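You operate a simulated robot arm through the tools that you are given. There is no shell and no other tool. Be economical: measure what you need, move in short steps, check, and stop when the job is done.

Carry out the task below with a simulated robot arm. There is one attempt and no reset: what you move stays moved.

TASK
Ladle a water sample from the drain well into the white cup.
Fine: two ladles; then stand the cup on the rail end of the trestle table; open the well lid and shut it after; stand the ladle back; spill no more than a scoopful.

Only the result counts: the job must be done as asked and must still hold three seconds after the hand-in. Knocking over, shifting, dropping, spilling or breaking anything else fails it. A push-on lid holds only when it is set on centred and level and pressed home; a screw cap is set on level and turned clockwise until tight.

THE ROBOT
A 7-joint arm with a two-finger parallel gripper on a trunk, on a base that drives. Base frame: it is fixed to the floor where the robot stands at the start and does not move with it; the origin is under the middle of the robot, x ahead of it, y to its left, z up. Lengths are in mm, angles in rad, forces in N, time in s.
Its first joint turns from -2.897 to 2.897 rad. Places, roughly: well lid [600, 200, 700]; drain well [700, 200, 400]; end of the trestle table by the rail [-500, -3400, 700]; orange tap [900, 0, 800]. Payload 3.91 kg.
Tool frame: the origin (TCP) lies between the finger pads and is the grasp point; the fingertips stand 30 mm ahead of it; z points along the fingers, y is the line along which they close. The gripper opens to 110 mm. The fingers are 20 mm wide and 10 mm thick; the gripper's body (48 by 112 mm) begins 55 mm behind the TCP.
Orientation is told as [roll, pitch, yaw] about the base's x, y, z axes, in that order, counted from this pose: with the fingers straight down and closing along the base's y, the tool's x points along the base's -x, its y along +y and its z along -z.

THE INTERFACE
- The arm moves only by the tool apply_moves. Its argument "motion" is one flat list of numbers, 7 for each row, row after row: the gripper command, from -1 (shut) to 1 (fully open), values between in proportion, then the shift along the base's x, y, z in mm, then the turn, a rotation vector about the base's x, y, z in rad. In form: [gripper, dx, dy, dz, ax, ay, az, gripper, dx, dy, dz, ax, ay, az, ...]. A call has 1 to 10 rows; each row is the pose to reach, as a shift and turn from the pose commanded when the call began. Rows are played at 5 a second. More than 50 mm and 0.15 rad between two rows, or a gripper value outside its range, and nothing of the call is played. Where a pose cannot be reached the arm comes as near as it can. A force on the tool above 90 N (or 10 N above the force at the start of the call, whichever is more), or a blocked arm, ends the call early, and 0.2 s more pass. Each finger travels about 153 mm/s and halts on what it meets, pressing with about 43 N; the grip force reading is that of the motor and also rises with nothing between the fingers. The clock runs only during rows and for 0.2 s after the last one: add rows that repeat a pose to give the fingers time. It gives the time, the measured TCP pose, the force on the tool (base axes), the opening and the grip force at its end, in the units of the frame above (readings bear some noise), and new pictures: "views" is both (left out), scene, wrist or none.
- Cameras (640 x 400 px; columns grow to the right, rows downward): "scene" is now at [-1.1, 119.3, 1596.9]; the picture's right is [-0.36, -0.93, 0.00], its down [-0.64, 0.25, -0.73] and it looks along [0.68, -0.26, -0.69] (base axes); focal length 258 px, centre (320, 200). "wrist" rides on the gripper at [77, 7, -115] in the tool frame; the picture's right is [-0.09, 1.00, 0.00], its down [-0.80, -0.07, -0.59] and it looks along [-0.59, -0.05, 0.80] (tool axes); focal length 270 px, centre (320, 200).
- lift_body(by): slides the trunk up (or, below 0, down) by that many mm; the arm and the scene camera ride with it, the base frame stays. It gives what a move gives, with no picture.
- drive_base(legs): drives the robot by 1 to 6 legs, each [ahead, turn to the left] in mm and rad, along the robot's own axes; the way and the turn of a leg run together, so that a leg with both is an arc; at most 1500 mm and 3.142 rad a leg. The arm and the cameras ride along, it lands a little off, and it stops where it bumps. It gives what a move gives, and a new picture of the scene camera.
- aim_head(pan, tilt): turns the head with the scene camera to pan (to the left, within 2.705 rad either way) and tilt (down, from -0.506 to 1.204), counted from straight ahead of the robot. It gives what a move gives, and a new picture of the scene camera.
- pixel_to_xyz(camera, pixels): for up to 12 pixels [column, row] of the newest picture of that camera ("zoom" is the newest enlarged one), the place [x, y, z] in the base frame of the surface seen there, good to about 3 mm. It takes no simulated time.
- inspect(camera, box): a new picture of the part [left, top, right, bottom] of that camera's present view, enlarged. It takes no simulated time.
- hand_in(): hands the job in; it is judged then, once.

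Work in short steps. Measure before you move; look again where a grasp or a placing could have gone wrong, and mend it. You have 80 turns and 170 pictures in all, those below and enlarged ones among them. Open the gripper and draw the arm clear of the work before you hand the job in, unless the task says otherwise; then end with one line.

The tools are called by a JSON object that holds its "api" and its "payload". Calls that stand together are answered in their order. apply_moves: Moves the arm, as the interface text tells. Its arguments: {"type":"object","properties":{"motion":{"type":"array","items":{"type":"number"}},"views":{"type":"string","enum":["both","scene","wrist","none"]}},"required":["motion"]} The other tools are called the same way: lift_body (by) slides the trunk up or down; drive_base (legs) drives the base; aim_head (pan, tilt) turns the head that bears the scene camera; pixel_to_xyz (camera, pixels) gives the place of the surface under pixels of a picture; inspect (camera, box) takes an enlarged picture of a part of a camera's view; hand_in () hands the job in.

At the start:

```text
time_s: 0.0
ee_pos: [366.4, -188.3, 1280.6]
tool_rot: [0.001, 0.001, 0.0]
contact_force: [0.0, -1.2, 0.0]
opening: 109.9
grasp_force: 0.1
trunk travel left (down, up): [-575.0, 35.0]
robot x, y, heading: [1.7, -2.5, -0.0]
head pan, tilt: [-0.365, 0.759]
```

scene: 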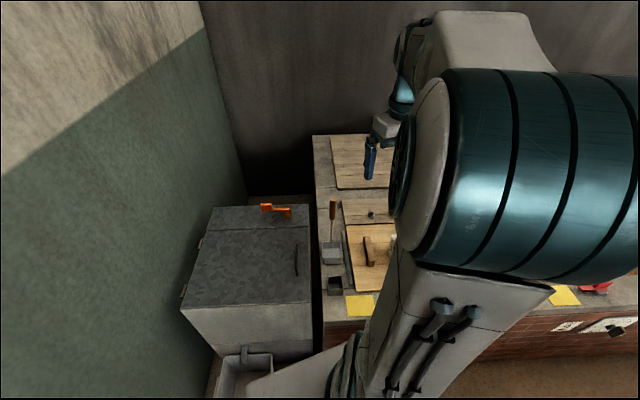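
wrist: 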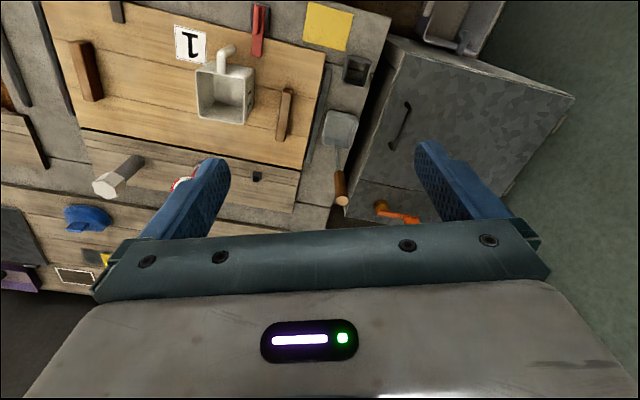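

The pictures show the lidded well, a ladle at wrist (340,150) and a white cup at wrist (225,90). I enlarge both pictures to see details.

{"api": "inspect", "payload": {"camera": "wrist", "box": [160, 0, 600, 240]}}

{"api": "inspect", "payload": {"camera": "scene", "box": [170, 130, 420, 400]}}

{"api": "pixel_to_xyz", "payload": {"camera": "wrist", "pixels": [[225, 100], [228, 60], [340, 125], [342, 188], [400, 125], [570, 97], [395, 50], [400, 218], [410, 105], [392, 148], [355, 70], [330, 30]]}}

```text
1.45 times, centred on (380, 120) of wrist
```

zoom: 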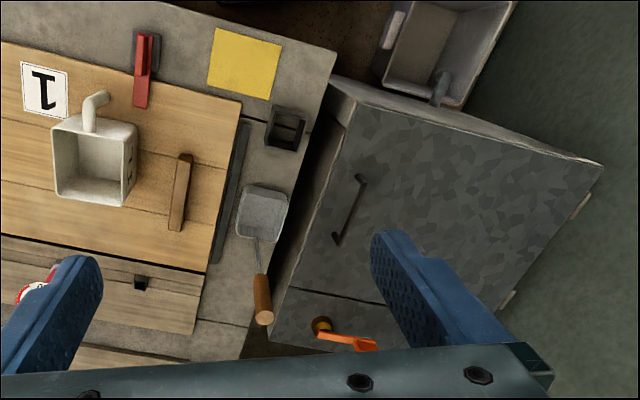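

```text
1.48 times, centred on (295, 265) of scene
```

zoom: 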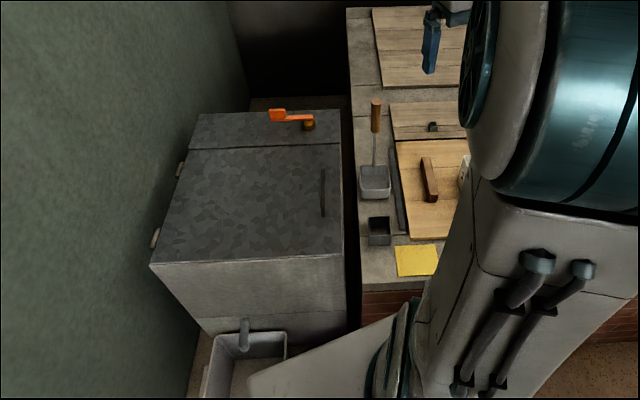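

```text
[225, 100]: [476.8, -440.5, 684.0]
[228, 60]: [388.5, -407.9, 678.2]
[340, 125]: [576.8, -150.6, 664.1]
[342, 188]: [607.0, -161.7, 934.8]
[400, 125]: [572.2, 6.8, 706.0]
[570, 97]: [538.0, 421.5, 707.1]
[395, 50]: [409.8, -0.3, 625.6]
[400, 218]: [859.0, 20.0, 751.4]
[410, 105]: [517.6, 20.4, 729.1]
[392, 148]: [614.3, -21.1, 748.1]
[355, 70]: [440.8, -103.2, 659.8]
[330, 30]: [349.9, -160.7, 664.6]
```

I look towards the trestle table and the bench's rest by turning the head to the right.

{"api": "aim_head", "payload": {"pan": -1.6, "tilt": 0.35}}

{"api": "aim_head", "payload": {"pan": 0.2, "tilt": 0.9}}

```text
time_s: 1.4
ee_pos: [366.2, -188.5, 1280.5]
tool_rot: [-0.001, 0.0, 0.0]
contact_force: [-0.3, 0.0, 0.6]
opening: 109.9
grasp_force: 0.1
trunk travel left (down, up): [-575.0, 35.0]
robot x, y, heading: [-0.9, 0.9, 0.001]
head pan, tilt: [-1.6, 0.351]
```

scene: 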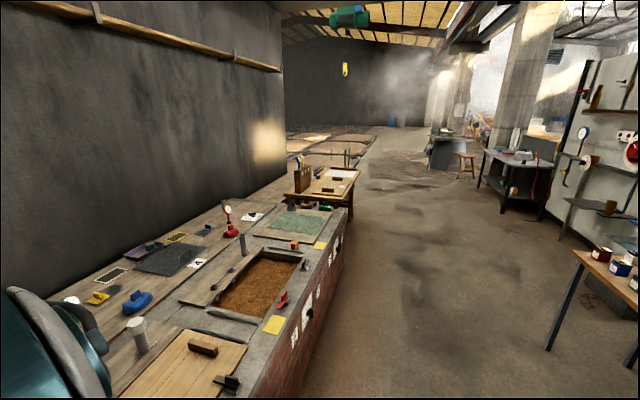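

```text
time_s: 3.2
ee_pos: [366.6, -188.1, 1280.1]
tool_rot: [0.001, -0.001, 0.0]
contact_force: [0.5, -0.2, 0.5]
opening: 110.0
grasp_force: 0.1
trunk travel left (down, up): [-575.0, 35.0]
robot x, y, heading: [2.9, -0.6, 0.002]
head pan, tilt: [0.201, 0.901]
```

scene: 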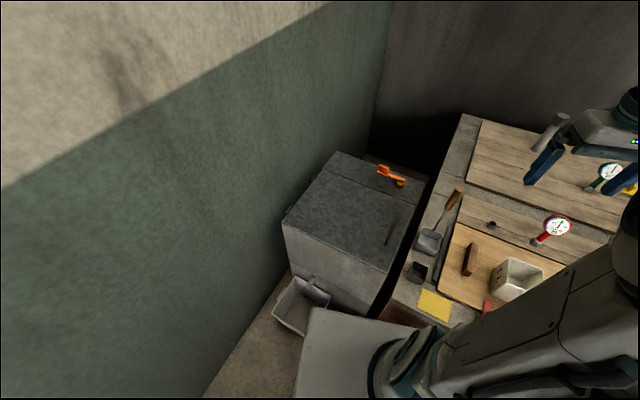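

Now the well, ladle and cup are clear in the scene view; I enlarge and measure them.

{"api": "inspect", "payload": {"camera": "scene", "box": [260, 130, 580, 350]}}

{"api": "pixel_to_xyz", "payload": {"camera": "scene", "pixels": [[282, 222], [383, 273], [416, 205], [312, 178], [338, 153], [426, 182], [391, 225], [386, 243], [401, 209], [455, 195], [429, 242], [420, 270]]}}

{"api": "pixel_to_xyz", "payload": {"camera": "scene", "pixels": [[502, 260], [543, 271], [493, 287], [526, 300], [518, 277], [490, 305], [383, 170], [402, 183], [300, 300], [320, 285], [470, 250], [440, 290]]}}

```text
1.82 times, centred on (420, 240) of scene
```

zoom: 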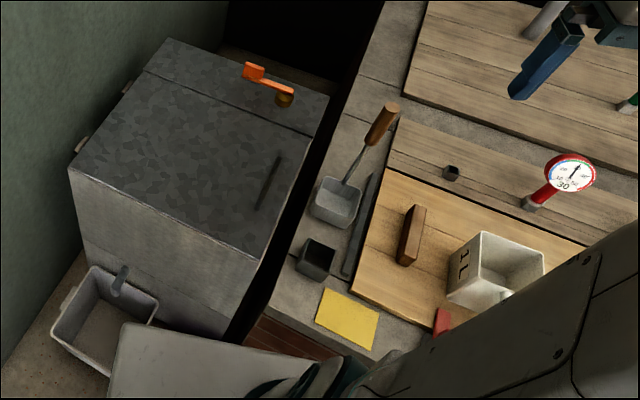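

```text
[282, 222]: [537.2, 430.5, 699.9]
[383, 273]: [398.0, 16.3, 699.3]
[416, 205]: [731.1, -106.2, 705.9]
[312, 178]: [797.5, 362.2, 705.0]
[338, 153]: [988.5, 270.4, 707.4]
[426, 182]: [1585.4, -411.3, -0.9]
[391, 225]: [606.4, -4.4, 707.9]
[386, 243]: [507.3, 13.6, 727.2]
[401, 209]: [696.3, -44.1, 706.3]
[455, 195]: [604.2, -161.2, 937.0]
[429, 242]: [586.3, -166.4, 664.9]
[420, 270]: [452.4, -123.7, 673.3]
```

```text
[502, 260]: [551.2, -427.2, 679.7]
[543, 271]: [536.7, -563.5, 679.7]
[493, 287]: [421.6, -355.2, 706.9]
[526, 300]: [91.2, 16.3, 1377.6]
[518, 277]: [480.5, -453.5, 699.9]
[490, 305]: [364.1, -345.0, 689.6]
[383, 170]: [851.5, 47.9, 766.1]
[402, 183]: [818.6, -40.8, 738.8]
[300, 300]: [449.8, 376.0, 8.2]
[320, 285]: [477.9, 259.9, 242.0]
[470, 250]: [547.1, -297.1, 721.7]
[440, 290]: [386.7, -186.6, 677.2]
```

I measure the wall beside the well, and get a close view of the handle and lid hinges.

{"api": "inspect", "payload": {"camera": "scene", "box": [270, 140, 430, 300]}}

{"api": "pixel_to_xyz", "payload": {"camera": "scene", "pixels": [[250, 200], [270, 150], [200, 250], [220, 120], [320, 130], [360, 60]]}}

{"api": "inspect", "payload": {"camera": "wrist", "box": [300, 40, 600, 230]}}

{"api": "inspect", "payload": {"camera": "wrist", "box": [340, 80, 440, 170]}}

```text
2.50 times, centred on (350, 220) of scene
```

zoom: 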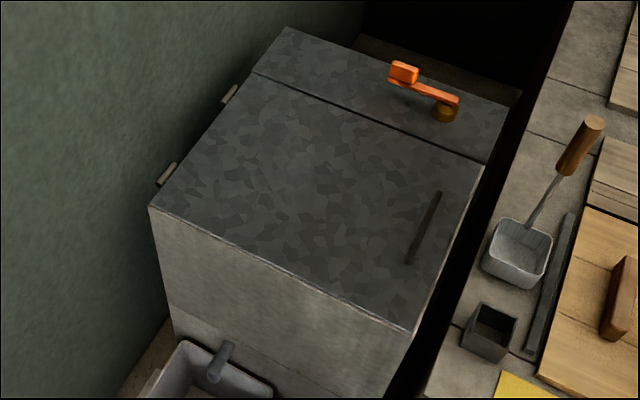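

```text
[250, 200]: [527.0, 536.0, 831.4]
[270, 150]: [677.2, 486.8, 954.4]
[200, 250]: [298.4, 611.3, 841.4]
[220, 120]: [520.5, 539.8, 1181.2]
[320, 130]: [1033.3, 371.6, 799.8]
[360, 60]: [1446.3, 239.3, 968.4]
```

```text
2.11 times, centred on (450, 135) of wrist
```

zoom: 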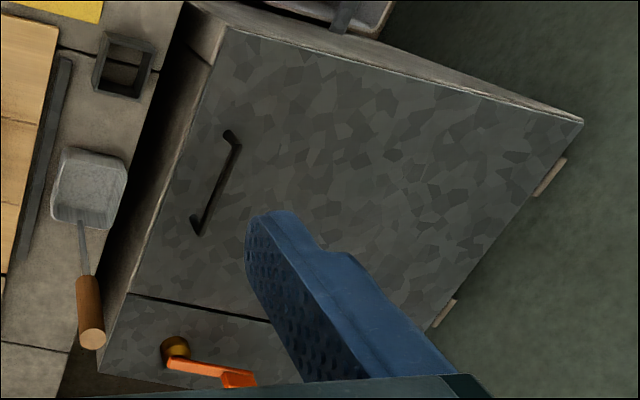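

```text
4.44 times, centred on (390, 125) of wrist
```

zoom: 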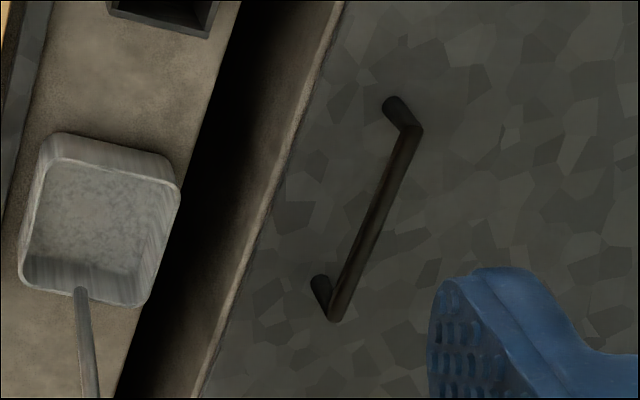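

The handle is a bar parallel to the lid's right edge; the hinges are on the wall side (wall about 97 mm beyond). I measure the bar and cup rim in the zoomed view.

{"api": "pixel_to_xyz", "payload": {"camera": "zoom", "pixels": [[418, 130], [405, 155], [390, 190], [375, 225], [355, 265], [335, 315], [390, 102], [320, 280], [440, 200], [300, 200], [335, 30], [205, 380]]}}

{"api": "inspect", "payload": {"camera": "wrist", "box": [180, 20, 280, 140]}}

```text
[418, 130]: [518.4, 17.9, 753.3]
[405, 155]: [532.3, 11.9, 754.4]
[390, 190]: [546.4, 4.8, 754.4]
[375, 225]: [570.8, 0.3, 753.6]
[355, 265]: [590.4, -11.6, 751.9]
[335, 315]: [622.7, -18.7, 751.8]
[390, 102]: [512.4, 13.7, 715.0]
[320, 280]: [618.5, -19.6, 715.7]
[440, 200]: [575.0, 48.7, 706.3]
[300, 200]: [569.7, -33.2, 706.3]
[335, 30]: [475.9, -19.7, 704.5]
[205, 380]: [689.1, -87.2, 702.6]
```

```text
3.33 times, centred on (230, 80) of wrist
```

zoom: 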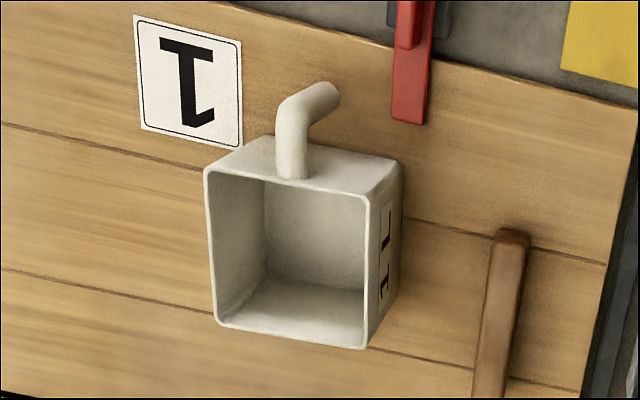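

Bar: centre about (569,-1), top z 753, gap ~35 mm. Now cup geometry.

{"api": "pixel_to_xyz", "payload": {"camera": "zoom", "pixels": [[207, 172], [367, 200], [218, 324], [365, 345], [400, 162], [270, 140], [320, 92], [290, 165], [310, 240], [290, 310], [392, 240], [338, 96]]}}

```text
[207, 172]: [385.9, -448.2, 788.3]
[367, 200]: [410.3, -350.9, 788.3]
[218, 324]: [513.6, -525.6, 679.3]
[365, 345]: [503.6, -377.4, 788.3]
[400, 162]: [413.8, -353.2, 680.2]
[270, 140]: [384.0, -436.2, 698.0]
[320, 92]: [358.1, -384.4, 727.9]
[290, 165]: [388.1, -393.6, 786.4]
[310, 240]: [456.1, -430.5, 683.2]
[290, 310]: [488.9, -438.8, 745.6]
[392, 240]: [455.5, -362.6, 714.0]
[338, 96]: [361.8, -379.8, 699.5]
```

I bring the open gripper above the bar, turned by -0.333 rad so the fingers close across it, at z≈900.

{"api": "apply_moves", "payload": {"motion": [1, 20, 19, -38, 0, 0, -0.033, 1, 40, 37, -76, 0, 0, -0.067, 1, 61, 56, -114, 0, 0, -0.1, 1, 81, 75, -152, 0, 0, -0.133, 1, 101, 94, -190, 0, 0, -0.167, 1, 122, 112, -228, 0, 0, -0.2, 1, 142, 131, -266, 0, 0, -0.233, 1, 162, 150, -304, 0, 0, -0.266, 1, 182, 168, -342, 0, 0, -0.3, 1, 203, 187, -380, 0, 0, -0.333]}}

```text
time_s: 5.4
ee_pos: [571.0, -4.5, 896.7]
tool_rot: [0.0, 0.001, -0.333]
contact_force: [0.3, -0.3, 0.5]
opening: 109.9
grasp_force: 0.1
trunk travel left (down, up): [-575.0, 35.0]
robot x, y, heading: [1.4, -0.7, 0.001]
head pan, tilt: [0.201, 0.901]
```

scene: 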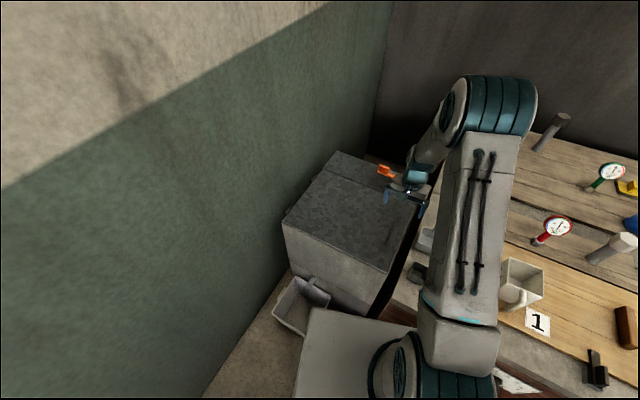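
wrist: 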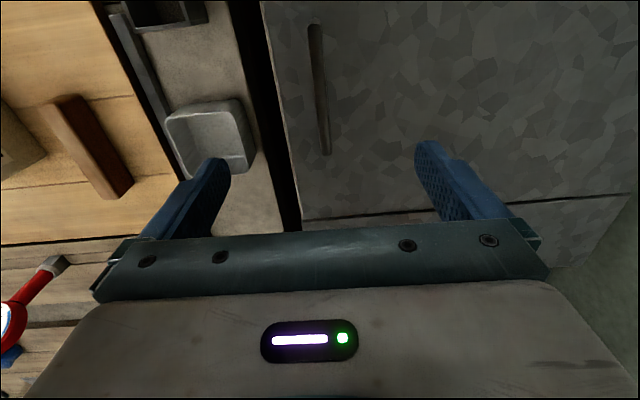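

Bar seen at wrist (320,90), nearly centred between fingers. I descend to z 747 and close.

{"api": "apply_moves", "payload": {"motion": [1, -1, 2, -40, 0, 0, 0, 1, -2, 3, -80, 0, 0, 0, 1, -2, 3, -120, 0, 0, 0, 1, -2, 3, -149, 0, 0, 0, 1, -2, 3, -149, 0, 0, 0, -1, -2, 3, -149, 0, 0, 0, -1, -2, 3, -149, 0, 0, 0, -1, -2, 3, -149, 0, 0, 0], "views": "wrist"}}

```text
time_s: 7.2
ee_pos: [565.4, -0.7, 753.1]
tool_rot: [-0.001, -0.001, -0.334]
contact_force: [-2.6, -6.1, -1.2]
opening: 11.8
grasp_force: 44.9
trunk travel left (down, up): [-575.0, 35.0]
robot x, y, heading: [-2.9, 2.6, 0.006]
head pan, tilt: [0.201, 0.901]
```

wrist: 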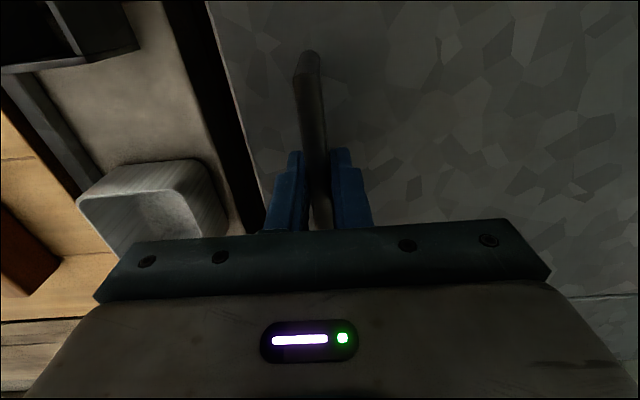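

Bar gripped (opening 11.8). I lift along the hinge arc (radius ~400, hinge toward the wall) with the tool kept vertical, to 35°.

{"api": "apply_moves", "payload": {"motion": [-1, 2.9, 8.3, 48.1, 0, 0, 0, -1, 7.7, 22.1, 94.9, 0, 0, 0, -1, 14.3, 41.2, 139.4, 0, 0, 0, -1, 22.6, 65.3, 181.3, 0, 0, 0, -1, 32.5, 94, 219.6, 0, 0, 0]}}

```text
time_s: 8.4
ee_pos: [596.4, 93.6, 977.5]
tool_rot: [0.002, -0.002, -0.332]
contact_force: [-19.8, -7.1, 9.7]
opening: 11.9
grasp_force: 45.0
trunk travel left (down, up): [-575.0, 35.0]
robot x, y, heading: [1.0, -1.2, 0.001]
head pan, tilt: [0.201, 0.901]
```

scene: 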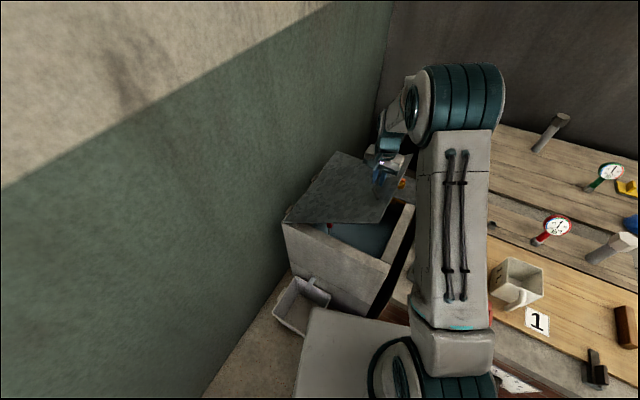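
wrist: 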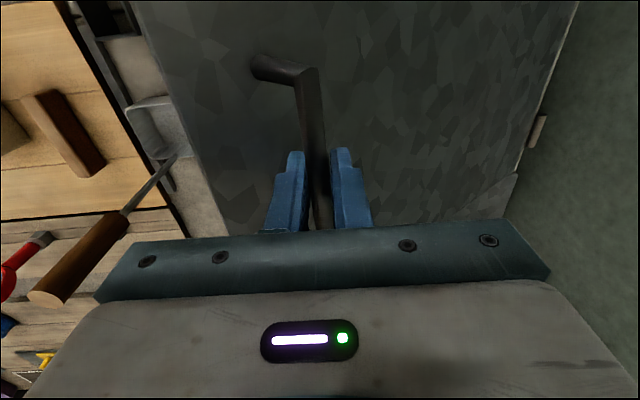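

Lid rises well (35°), water visible inside. I continue to about 70°.

{"api": "apply_moves", "payload": {"motion": [-1, 11.4, 32.9, 34.4, 0, 0, 0, -1, 24.1, 69.6, 64.3, 0, 0, 0, -1, 37.8, 109.3, 89.2, 0, 0, 0, -1, 52.5, 151.8, 108.8, 0, 0, 0, -1, 67.9, 196.1, 122.8, 0, 0, 0]}}

```text
time_s: 9.6
ee_pos: [664.3, 293.3, 1097.0]
tool_rot: [0.003, -0.003, -0.332]
contact_force: [-15.6, 1.7, 16.4]
opening: 12.0
grasp_force: 44.8
trunk travel left (down, up): [-575.0, 35.0]
robot x, y, heading: [-2.5, -0.2, 0.008]
head pan, tilt: [0.201, 0.901]
```

scene: 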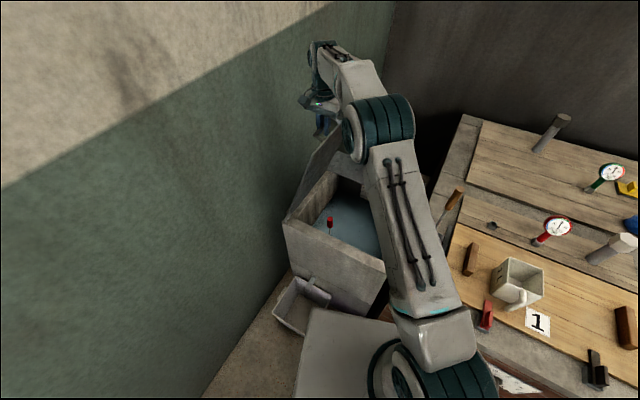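
wrist: 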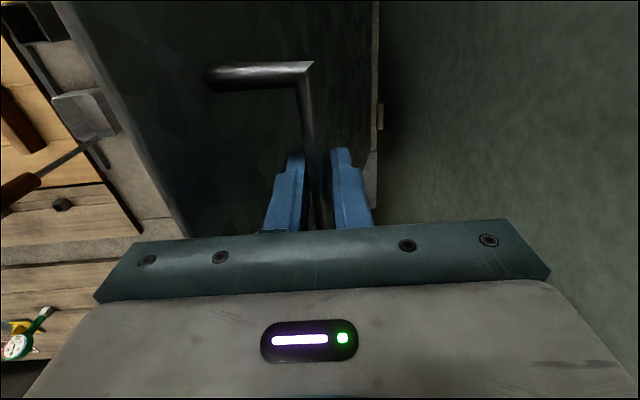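

Now near 70°. I continue to ~88°, leaning the tool's top 0.2 rad away from the wall to keep the gripper body clear of it.

{"api": "apply_moves", "payload": {"motion": [-1, 8, 23, 4.5, 0.063, -0.022, 0, -1, 15.8, 45.6, 8.2, 0.126, -0.044, 0, -1, 31.8, 91.8, 10.4, 0.189, -0.065, 0, -1, 40.9, 118.2, 9.1, 0.189, -0.065, 0]}}

```text
time_s: 10.6
ee_pos: [696.5, 359.3, 1101.3]
tool_rot: [0.161, -0.007, -0.37]
contact_force: [-24.9, -41.8, 6.6]
opening: 12.7
grasp_force: 45.4
out of reach, approached as far as the arm can: row 4
trunk travel left (down, up): [-575.0, 35.0]
robot x, y, heading: [-1.4, -4.4, -0.033]
head pan, tilt: [0.201, 0.901]
stopped in row 4: the force on the tool passed its limit (the readings are from after the stop); the commanded pose is now the measured one
```

scene: 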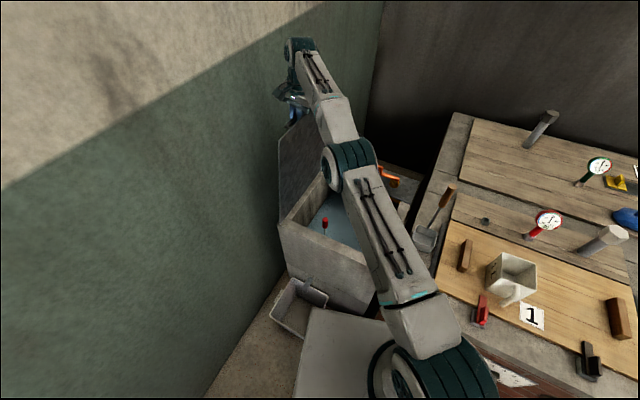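
wrist: 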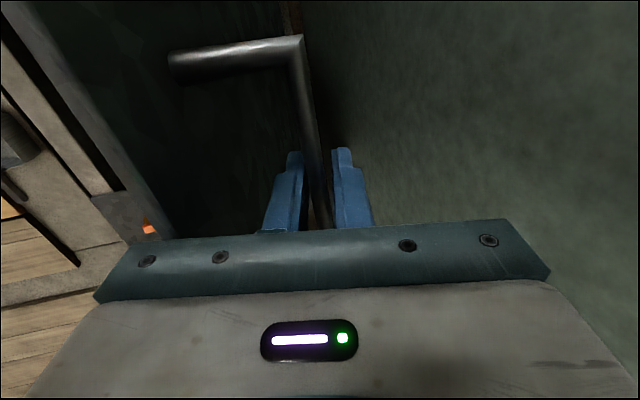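

The arm hit its reach limit at ~81° (force -42 N in y). I hold there and open the fingers slightly to see whether the lid stays by itself, the inner finger still hooking the bar.

{"api": "apply_moves", "payload": {"motion": [-1, 0, 0, 0, 0, 0, 0, -0.55, 0, 0, 0, 0, 0, 0, -0.55, 0, 0, 0, 0, 0, 0]}}

```text
time_s: 11.4
ee_pos: [696.5, 370.5, 1103.1]
tool_rot: [0.176, -0.006, -0.364]
contact_force: [6.5, -10.2, 37.1]
opening: 31.2
grasp_force: 6.2
trunk travel left (down, up): [-575.0, 35.0]
robot x, y, heading: [3.1, -2.7, -0.017]
head pan, tilt: [0.201, 0.901]
```

scene: 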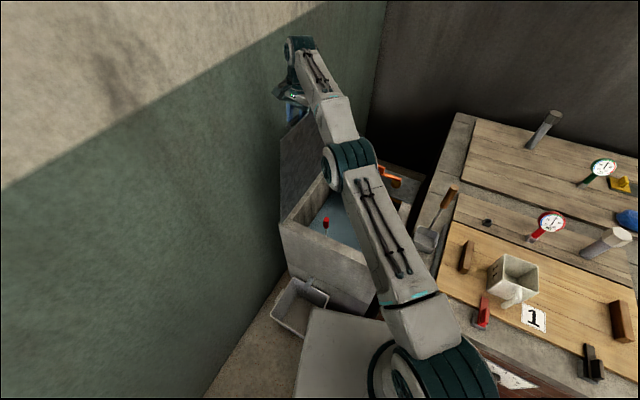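
wrist: 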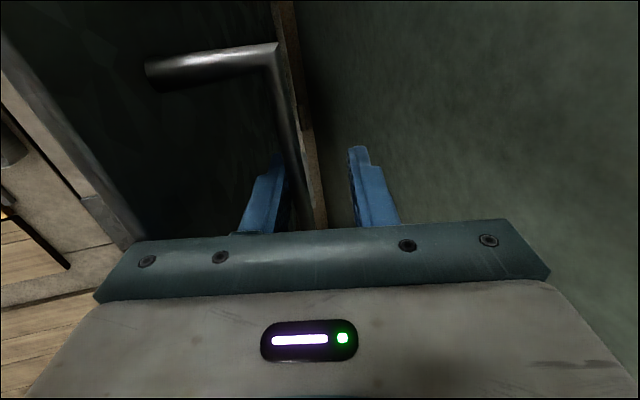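

The bar rests against the inner finger. I shift the tool 8 mm away from the wall to see if the lid follows (falls) or stays by itself.

{"api": "apply_moves", "payload": {"motion": [-0.55, -1.3, -3.8, 0, 0, 0, 0, -0.55, -2.6, -7.6, 0, 0, 0, 0, -0.55, -2.6, -7.6, 0, 0, 0, 0], "views": "wrist"}}

{"api": "inspect", "payload": {"camera": "scene", "box": [250, 30, 410, 300]}}

{"api": "pixel_to_xyz", "payload": {"camera": "scene", "pixels": [[313, 308], [400, 330], [330, 380], [327, 222], [345, 240], [280, 215], [279, 150], [284, 224], [350, 200], [376, 250], [290, 290], [315, 275]]}}

```text
time_s: 12.2
ee_pos: [695.2, 362.1, 1101.3]
tool_rot: [0.172, -0.005, -0.362]
contact_force: [-2.3, -4.3, 32.3]
opening: 28.5
grasp_force: 4.0
trunk travel left (down, up): [-575.0, 35.0]
robot x, y, heading: [-1.6, 0.8, -0.02]
head pan, tilt: [0.201, 0.901]
```

wrist: 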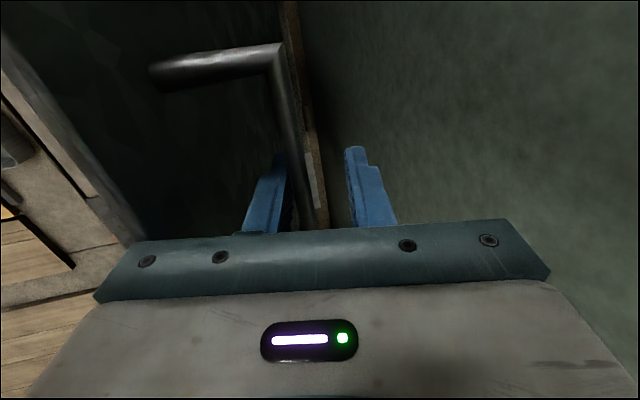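

```text
1.48 times, centred on (330, 165) of scene
```

zoom: 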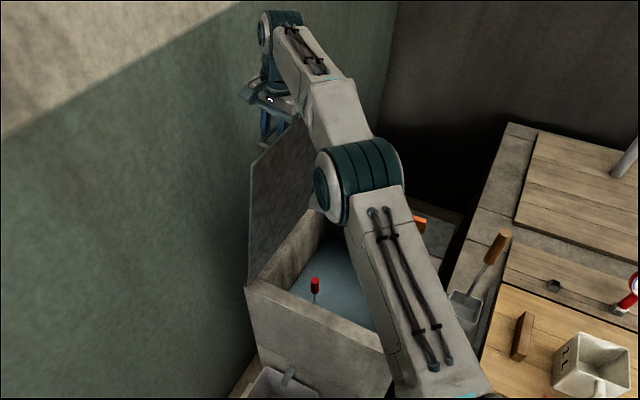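

```text
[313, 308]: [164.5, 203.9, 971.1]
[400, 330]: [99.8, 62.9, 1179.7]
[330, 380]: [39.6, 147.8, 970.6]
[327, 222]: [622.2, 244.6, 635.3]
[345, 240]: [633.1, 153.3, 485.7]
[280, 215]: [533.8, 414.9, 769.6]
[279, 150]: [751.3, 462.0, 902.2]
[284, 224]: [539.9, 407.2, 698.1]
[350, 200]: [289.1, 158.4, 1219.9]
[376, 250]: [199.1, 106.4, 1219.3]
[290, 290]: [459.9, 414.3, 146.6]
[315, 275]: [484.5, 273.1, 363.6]
```

The +32 N upward force suggests the gripper body sits on the lid edge. I raise by 15 mm and take back most of the lean, keeping the inner finger hooked.

{"api": "apply_moves", "payload": {"motion": [-0.55, 0, 0, 8, -0.056, 0.02, 0, -0.55, 0, 0, 15, -0.113, 0.039, 0, -0.55, 0, 0, 15, -0.113, 0.039, 0], "views": "wrist"}}

```text
time_s: 13.0
ee_pos: [681.3, 358.4, 1109.0]
tool_rot: [0.044, -0.005, -0.362]
contact_force: [0.1, 0.2, 0.7]
opening: 24.7
grasp_force: 0.1
out of reach, approached as far as the arm can: row 1, 2, 3
trunk travel left (down, up): [-575.0, 35.0]
robot x, y, heading: [1.1, 0.9, -0.013]
head pan, tilt: [0.201, 0.901]
```

wrist: 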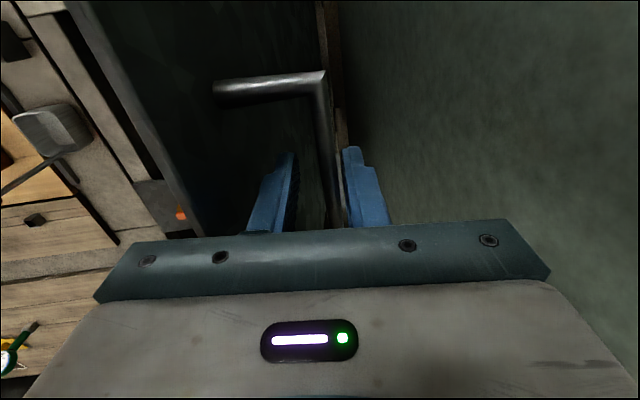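

All forces are zero and the bar is clear of the inner finger: the lid stands by itself. I raise the trunk 35 mm to draw the fingers up off the bar.

{"api": "lift_body", "payload": {"by": 35}}

{"api": "inspect", "payload": {"camera": "wrist", "box": [0, 0, 640, 400]}}

{"api": "inspect", "payload": {"camera": "scene", "box": [220, 20, 420, 320]}}

```text
time_s: 13.8
ee_pos: [680.7, 357.3, 1144.3]
tool_rot: [0.047, -0.006, -0.363]
contact_force: [0.1, -0.1, -0.6]
opening: 24.6
grasp_force: 0.0
trunk travel left (down, up): [-610.0, 0.0]
robot x, y, heading: [2.6, 1.7, -0.021]
head pan, tilt: [0.201, 0.901]
```

```text
1.00 times, centred on (320, 200) of wrist
```

zoom: 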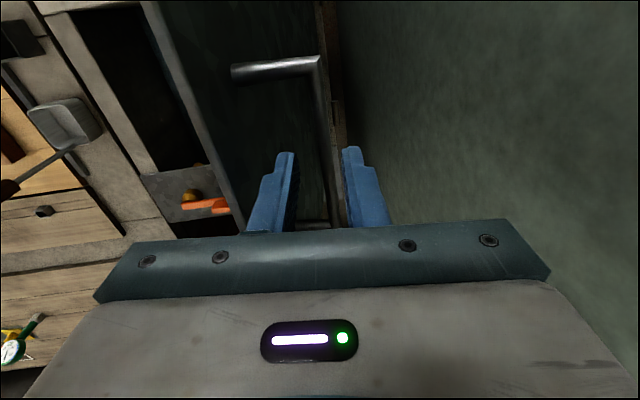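

```text
1.33 times, centred on (320, 170) of scene
```

zoom: 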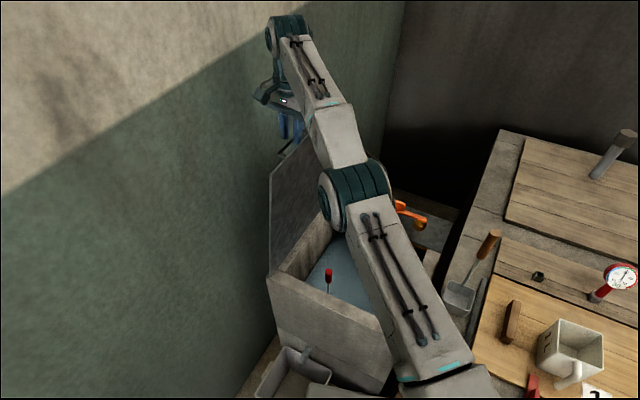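

Fingertips are above the bar now but still behind the lid edge. I move diagonally up and toward the robot along the lid (no sideways component).

{"api": "apply_moves", "payload": {"motion": [-0.6, -24, 8, 10, 0, 0, 0, -0.6, -47, 16, 35, 0, 0, 0, -0.6, -60, 21, 70, 0, 0, 0, -0.6, -60, 21, 70, 0, 0, 0]}}

```text
time_s: 14.8
ee_pos: [630.6, 389.1, 1222.4]
tool_rot: [0.047, -0.005, -0.363]
contact_force: [-0.2, 0.3, 0.0]
opening: 22.0
grasp_force: 0.1
out of reach, approached as far as the arm can: row 1, 2, 3, 4
trunk travel left (down, up): [-610.0, 0.0]
robot x, y, heading: [0.5, -2.4, -0.024]
head pan, tilt: [0.201, 0.901]
```

scene: 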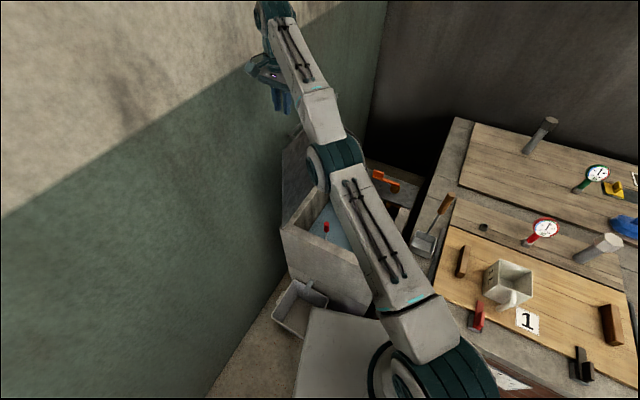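
wrist: 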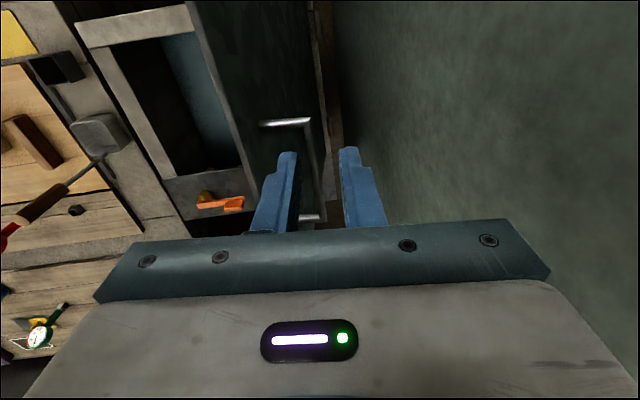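

Clear above the lid, which stays. I measure lid edge, bar and the well opening in the wrist view.

{"api": "pixel_to_xyz", "payload": {"camera": "wrist", "pixels": [[303, 121], [313, 165], [315, 215], [265, 122], [225, 110], [215, 80], [200, 60], [165, 70], [100, 35], [140, 165], [160, 183], [187, 75]]}}

```text
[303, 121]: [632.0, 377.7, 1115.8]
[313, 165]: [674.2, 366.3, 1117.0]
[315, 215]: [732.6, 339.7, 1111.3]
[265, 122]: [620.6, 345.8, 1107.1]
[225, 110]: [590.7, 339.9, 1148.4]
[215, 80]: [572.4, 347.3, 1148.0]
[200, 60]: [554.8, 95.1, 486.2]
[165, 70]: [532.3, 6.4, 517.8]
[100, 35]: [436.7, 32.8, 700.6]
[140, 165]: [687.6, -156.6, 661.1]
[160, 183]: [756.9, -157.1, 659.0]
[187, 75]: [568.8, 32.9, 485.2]
```

The lid stands at about 82° and holds; water level z≈486; the float is at about (622,245). I now move the hand over to view the ladle from near.

{"api": "apply_moves", "payload": {"motion": [-0.6, -15, -45, 0, 0, 0, 0.036, -0.6, -30, -90, 0, 0, 0, 0.072, -0.6, -45, -135, 0, 0, 0, 0.108, -0.6, -60, -180, 0, 0, 0, 0.144, -0.6, -75, -225, -5, 0, 0, 0.18, 0, -90, -270, -10, 0, 0, 0.216, 0.4, -105, -315, -20, 0, 0, 0.252, 1, -120, -360, -30, 0, 0, 0.288, 1, -135, -405, -40, 0, 0, 0.324, 1, -150, -450, -50, 0, 0, 0.363], "views": "none"}}

{"api": "apply_moves", "payload": {"motion": [1, -15, -40, -20, -0.02, 0, 0, 1, -30, -80, -40, -0.047, 0, 0, 1, -45, -100, -60, -0.047, 0, 0, 1, -45, -100, -60, -0.047, 0, 0]}}

```text
time_s: 17.0
ee_pos: [725.4, -127.5, 1236.1]
tool_rot: [0.057, -0.003, -0.007]
contact_force: [-0.3, -2.4, 0.0]
opening: 110.3
grasp_force: 0.0
out of reach, approached as far as the arm can: row 1, 2, 3, 4, 5, 6, 7, 8, 9, 10
trunk travel left (down, up): [-610.0, 0.0]
robot x, y, heading: [0.0, 1.2, -0.023]
head pan, tilt: [0.201, 0.901]
```

```text
time_s: 18.0
ee_pos: [717.7, -221.4, 1193.9]
tool_rot: [0.002, -0.004, 0.0]
contact_force: [0.6, -0.2, 0.5]
opening: 109.9
grasp_force: 0.0
out of reach, approached as far as the arm can: row 1, 2, 3, 4
trunk travel left (down, up): [-610.0, 0.0]
robot x, y, heading: [-2.6, -0.7, -0.021]
head pan, tilt: [0.201, 0.901]
```

scene: 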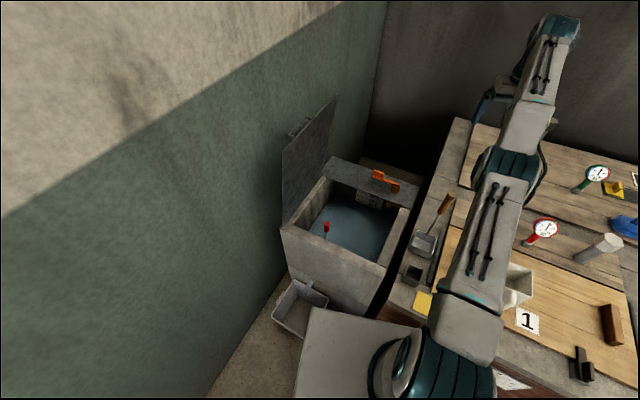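
wrist: 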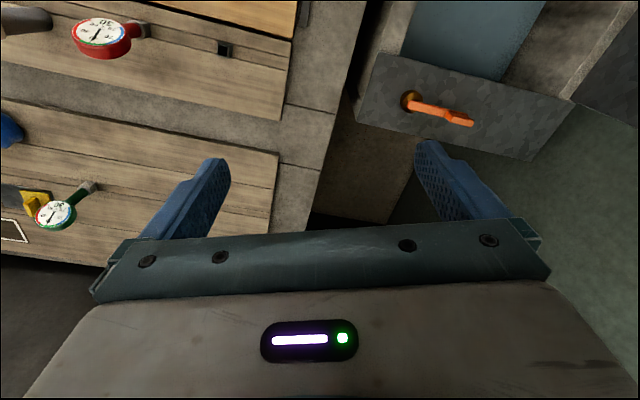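

The measured pose is off from the commanded one (arm stuck near its stretched configuration). I ask for the same pose again with a small change to see where the arm settles.

{"api": "apply_moves", "payload": {"motion": [1, 0, 0, 0, 0, 0, 0, 1, 0, 0, 0, 0, 0, 0, 1, 0, 0, -10, 0, 0, 0, 1, 0, 0, -20, 0, 0, 0], "views": "none"}}

```text
time_s: 19.0
ee_pos: [722.9, -221.3, 1177.8]
tool_rot: [0.003, -0.004, 0.0]
contact_force: [0.1, 0.3, 0.8]
opening: 110.2
grasp_force: 0.0
out of reach, approached as far as the arm can: row 3, 4
trunk travel left (down, up): [-610.0, 0.0]
robot x, y, heading: [-1.3, -0.5, -0.02]
head pan, tilt: [0.201, 0.901]
```

I try retracting straight in -x.

{"api": "apply_moves", "payload": {"motion": [1, -40, 0, 0, 0, 0, 0, 1, -80, 0, 0, 0, 0, 0, 1, -120, 0, 0, 0, 0, 0, 1, -160, 0, 0, 0, 0, 0, 1, -200, 0, 0, 0, 0, 0]}}

```text
time_s: 20.2
ee_pos: [678.6, -294.5, 1218.8]
tool_rot: [0.001, -0.004, 0.0]
contact_force: [0.0, 0.1, 0.2]
opening: 110.0
grasp_force: 0.1
out of reach, approached as far as the arm can: row 1, 2, 3, 4, 5
trunk travel left (down, up): [-610.0, 0.0]
robot x, y, heading: [-0.4, -2.8, -0.022]
head pan, tilt: [0.201, 0.901]
```

scene: 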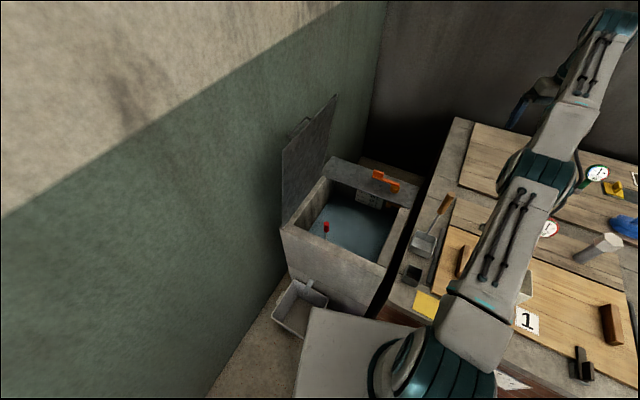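
wrist: 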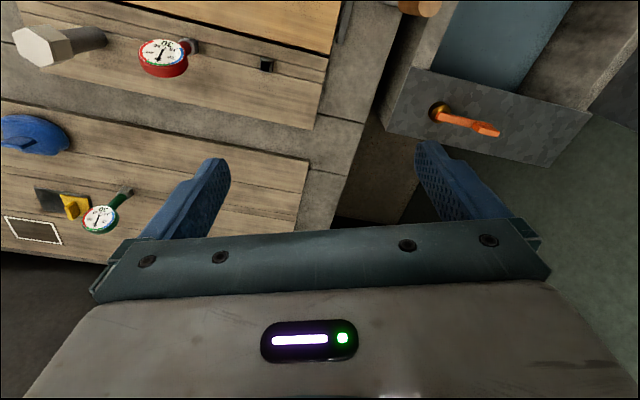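

The elbow seems to have passed its full-stretch point onto the wrong side. I stretch outward over the singular pose, then draw in.

{"api": "apply_moves", "payload": {"motion": [1, 30, -13, 4, 0, 0, 0, 1, 60, -26, 8, 0, 0, 0, 1, 90, -39, 12, 0, 0, 0], "views": "none"}}

{"api": "apply_moves", "payload": {"motion": [1, -40, 15, 0, 0, 0, 0, 1, -80, 30, 0, 0, 0, 0, 1, -120, 45, 0, 0, 0, 0, 1, -160, 60, 0, 0, 0, 0], "views": "none"}}

```text
time_s: 21.0
ee_pos: [690.4, -287.8, 1205.7]
tool_rot: [0.003, -0.005, -0.001]
contact_force: [-0.7, 0.1, 0.4]
opening: 110.2
grasp_force: 0.0
out of reach, approached as far as the arm can: row 1, 2, 3
trunk travel left (down, up): [-610.0, 0.0]
robot x, y, heading: [-0.7, -0.7, -0.018]
head pan, tilt: [0.201, 0.901]
```

```text
time_s: 22.0
ee_pos: [666.2, -281.0, 1259.7]
tool_rot: [0.001, -0.002, 0.001]
contact_force: [-0.5, 0.1, -0.1]
opening: 109.9
grasp_force: 0.1
out of reach, approached as far as the arm can: row 1, 2, 3, 4
trunk travel left (down, up): [-610.0, 0.0]
robot x, y, heading: [0.5, 0.9, -0.012]
head pan, tilt: [0.201, 0.901]
```

The stuck poses lie on a sphere whose normal points outward and up. I push out along that normal (0.84,-0.36,0.41), then draw in along it.

{"api": "apply_moves", "payload": {"motion": [1, 17, -7, 8, 0, 0, 0, 1, 34, -14, 16, 0, 0, 0, 1, 51, -21, 24, 0, 0, 0, 1, 51, -21, 24, 0, 0, 0], "views": "none"}}

{"api": "apply_moves", "payload": {"motion": [1, -34, 14, -16, 0, 0, 0, 1, -68, 28, -32, 0, 0, 0, 1, -102, 42, -48, 0, 0, 0, 1, -136, 56, -64, 0, 0, 0], "views": "none"}}

```text
time_s: 23.0
ee_pos: [665.9, -280.7, 1264.4]
tool_rot: [0.0, -0.005, -0.001]
contact_force: [-0.4, -0.3, 0.1]
opening: 110.1
grasp_force: 0.0
out of reach, approached as far as the arm can: row 1, 2, 3, 4
trunk travel left (down, up): [-610.0, 0.0]
robot x, y, heading: [-1.9, -2.5, -0.016]
head pan, tilt: [0.201, 0.901]
```

```text
time_s: 24.0
ee_pos: [531.1, -225.6, 1199.0]
tool_rot: [0.0, -0.007, -0.001]
contact_force: [0.5, -0.1, -0.3]
opening: 110.2
grasp_force: 0.0
trunk travel left (down, up): [-610.0, 0.0]
robot x, y, heading: [1.0, 1.2, -0.019]
head pan, tilt: [0.201, 0.901]
```

Unstuck. Now I go to a pose viewing the ladle: about (430,-165,1080).

{"api": "apply_moves", "payload": {"motion": [1, -25, 15, -30, 0, 0, 0, 1, -50, 30, -60, 0, 0, 0, 1, -76, 45, -90, 0, 0, 0, 1, -101, 60, -119, 0, 0, 0], "views": "wrist"}}

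{"api": "inspect", "payload": {"camera": "wrist", "box": [220, 40, 420, 220]}}

```text
time_s: 25.0
ee_pos: [427.0, -164.6, 1081.0]
tool_rot: [0.002, -0.007, 0.0]
contact_force: [0.1, -0.5, 0.1]
opening: 110.2
grasp_force: 0.0
trunk travel left (down, up): [-610.0, 0.0]
robot x, y, heading: [0.5, -2.2, -0.023]
head pan, tilt: [0.201, 0.901]
```

wrist: 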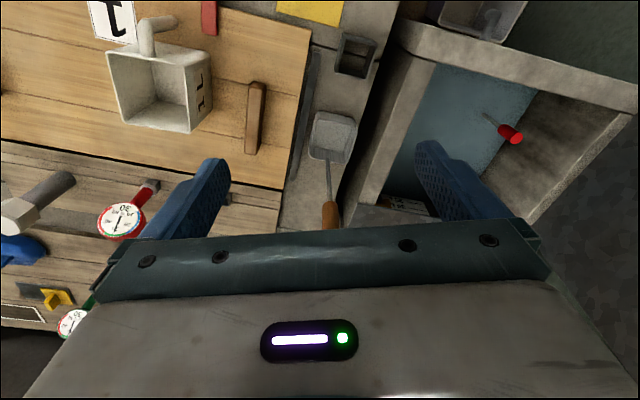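

```text
2.22 times, centred on (320, 130) of wrist
```

zoom: 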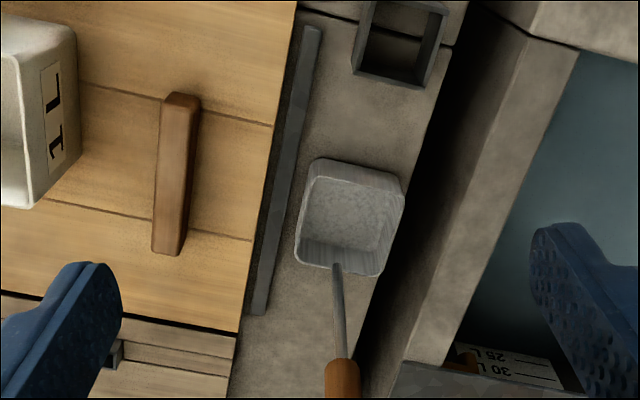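

I measure the ladle's bowl corners and handle in the zoom.

{"api": "pixel_to_xyz", "payload": {"camera": "zoom", "pixels": [[312, 162], [404, 180], [299, 258], [381, 272], [337, 268], [339, 310], [341, 350], [342, 368], [343, 395], [350, 220], [305, 190], [400, 210]]}}

{"api": "pixel_to_xyz", "payload": {"camera": "scene", "pixels": [[448, 203], [441, 213], [434, 222], [428, 232]]}}

```text
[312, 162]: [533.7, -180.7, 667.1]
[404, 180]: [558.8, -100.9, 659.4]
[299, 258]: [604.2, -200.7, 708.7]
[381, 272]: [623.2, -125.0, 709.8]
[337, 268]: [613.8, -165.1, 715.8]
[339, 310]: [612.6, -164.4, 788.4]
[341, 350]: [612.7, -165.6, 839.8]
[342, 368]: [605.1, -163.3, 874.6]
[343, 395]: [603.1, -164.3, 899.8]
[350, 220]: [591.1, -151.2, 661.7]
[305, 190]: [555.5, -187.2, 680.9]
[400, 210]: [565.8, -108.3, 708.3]
```

```text
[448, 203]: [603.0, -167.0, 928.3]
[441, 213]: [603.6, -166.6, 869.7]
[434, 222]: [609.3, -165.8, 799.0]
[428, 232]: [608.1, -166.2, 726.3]
```

The ladle's handle is vertical at about (614,-165), wood z≈845–937; the bowl is turned about -0.245 rad. I go over the handle top with that yaw.

{"api": "apply_moves", "payload": {"motion": [1, 45, 0, -15, 0, 0, -0.06, 1, 90, 0, -30, 0, 0, -0.12, 1, 135, 0, -50, 0, 0, -0.18, 1, 165, 0, -65, 0, 0, -0.22, 1, 187, 0, -81, 0, 0, -0.245]}}

```text
time_s: 26.2
ee_pos: [618.0, -167.1, 999.5]
tool_rot: [0.002, -0.004, -0.245]
contact_force: [0.0, 0.5, 0.2]
opening: 110.1
grasp_force: 0.1
trunk travel left (down, up): [-610.0, 0.0]
robot x, y, heading: [0.7, 0.9, -0.017]
head pan, tilt: [0.201, 0.901]
```

scene: 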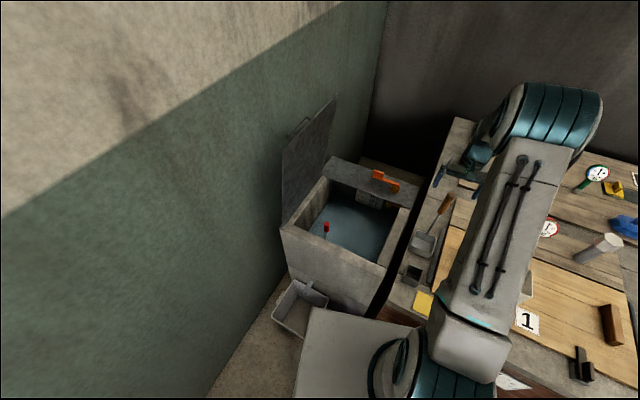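
wrist: 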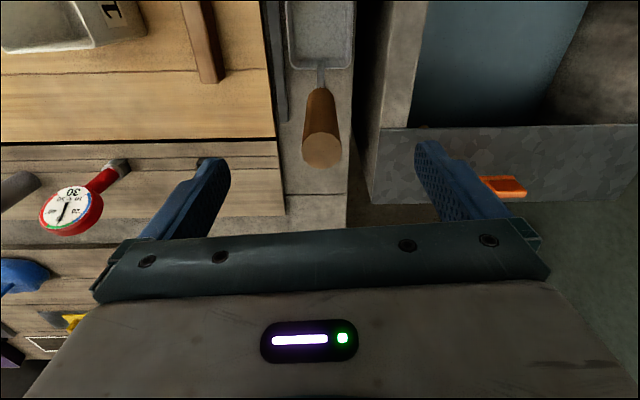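

The handle top is at wrist (322,150); I measure it to centre precisely.

{"api": "pixel_to_xyz", "payload": {"camera": "wrist", "pixels": [[322, 152], [305, 150], [340, 150], [322, 166], [322, 100], [321, 72], [287, 66], [352, 66]]}}

```text
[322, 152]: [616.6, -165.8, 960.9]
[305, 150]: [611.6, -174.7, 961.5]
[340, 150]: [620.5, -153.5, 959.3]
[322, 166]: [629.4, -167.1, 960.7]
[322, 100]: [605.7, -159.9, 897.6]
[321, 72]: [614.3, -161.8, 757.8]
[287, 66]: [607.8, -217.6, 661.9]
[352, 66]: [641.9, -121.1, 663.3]
```

Handle top is z 960 at (617,-165). I descend to z 915 and close.

{"api": "apply_moves", "payload": {"motion": [1, -1, 2, -40, 0, 0, 0, 1, -1, 2, -85, 0, 0, 0, 1, -1, 2, -85, 0, 0, 0, -1, -1, 2, -85, 0, 0, 0, -1, -1, 2, -85, 0, 0, 0, -1, -1, 2, -85, 0, 0, 0], "views": "wrist"}}

```text
time_s: 27.6
ee_pos: [616.3, -164.9, 913.1]
tool_rot: [0.001, -0.004, -0.245]
contact_force: [0.1, 0.6, -0.1]
opening: 25.5
grasp_force: 42.5
trunk travel left (down, up): [-610.0, 0.0]
robot x, y, heading: [-1.8, -1.2, -0.015]
head pan, tilt: [0.201, 0.901]
```

wrist: 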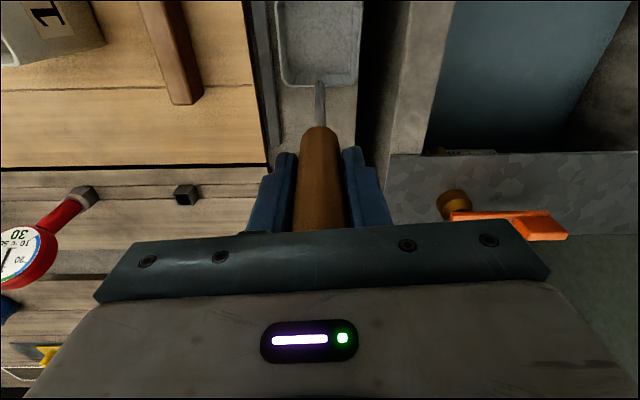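

Gripped at (616,-165,913) — that is the stand pose to return to. I lift 150 mm and carry it over the well's free water (bowl at about (615,100)).

{"api": "apply_moves", "payload": {"motion": [-1, 0, 0, 40, 0, 0, 0, -1, 0, 0, 85, 0, 0, 0, -1, 0, 0, 130, 0, 0, 0, -1, 3, 30, 140, 0, 0, 0, -1, 7, 75, 140, 0, 0, 0, -1, 12, 120, 140, 0, 0, 0, -1, 18, 165, 140, 0, 0, 0, -1, 22, 210, 140, 0, 0, 0, -1, 28, 254, 140, 0, 0, 0, -1, 28, 254, 140, 0, 0, 0]}}

```text
time_s: 29.8
ee_pos: [646.9, 88.1, 1056.0]
tool_rot: [0.0, -0.005, -0.247]
contact_force: [-0.3, 0.5, -1.3]
opening: 25.2
grasp_force: 42.8
trunk travel left (down, up): [-610.0, 0.0]
robot x, y, heading: [-3.0, -0.1, -0.018]
head pan, tilt: [0.201, 0.901]
```

scene: 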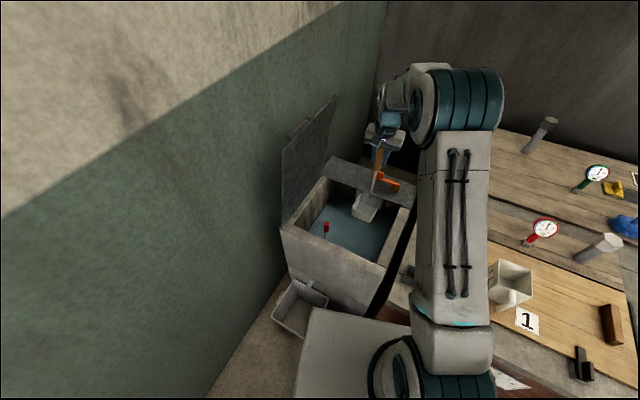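
wrist: 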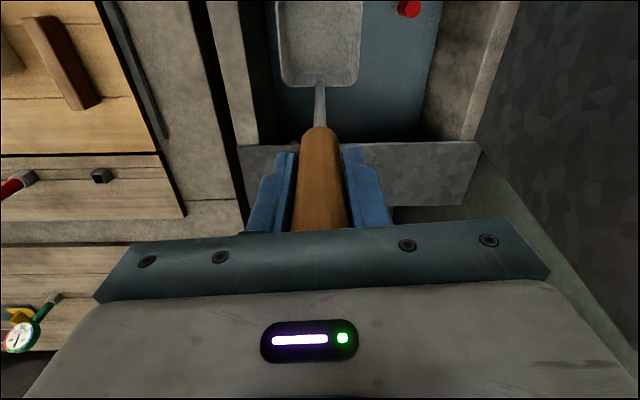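

The ladle hangs over clear water. I check the arm's heights to decide whether lowering by the trunk is safe.

{"api": "pixel_to_xyz", "payload": {"camera": "scene", "pixels": [[455, 300], [460, 150], [465, 90], [412, 110], [420, 340], [385, 130], [375, 185], [365, 207], [412, 275]]}}

```text
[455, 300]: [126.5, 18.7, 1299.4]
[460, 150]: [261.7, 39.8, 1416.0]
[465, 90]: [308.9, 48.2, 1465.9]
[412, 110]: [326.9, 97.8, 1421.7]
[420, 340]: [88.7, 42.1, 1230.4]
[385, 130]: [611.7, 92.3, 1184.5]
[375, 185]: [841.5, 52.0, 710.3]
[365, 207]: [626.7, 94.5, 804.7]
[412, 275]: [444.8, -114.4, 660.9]
```

The arm stays well above the bench, so I lower the trunk 396 mm to submerge the bowl (rim ≈30 mm under water).

{"api": "lift_body", "payload": {"by": -200}}

{"api": "lift_body", "payload": {"by": -196}}

{"api": "inspect", "payload": {"camera": "wrist", "box": [160, 0, 480, 200]}}

```text
time_s: 32.0
ee_pos: [647.8, 88.4, 855.9]
tool_rot: [0.0, -0.004, -0.245]
contact_force: [-0.1, -0.4, -1.7]
opening: 25.4
grasp_force: 42.9
trunk travel left (down, up): [-410.0, 200.0]
robot x, y, heading: [-2.8, -2.5, -0.02]
head pan, tilt: [0.201, 0.901]
```

```text
time_s: 34.1
ee_pos: [647.5, 90.3, 659.0]
tool_rot: [0.0, -0.006, -0.245]
contact_force: [0.0, -0.1, -4.2]
opening: 25.7
grasp_force: 43.6
trunk travel left (down, up): [-214.0, 396.0]
robot x, y, heading: [1.2, -2.4, -0.019]
head pan, tilt: [0.201, 0.901]
```

```text
2.00 times, centred on (320, 100) of wrist
```

zoom: 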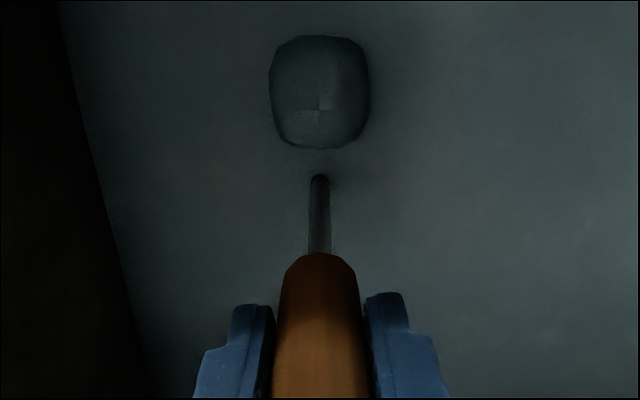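

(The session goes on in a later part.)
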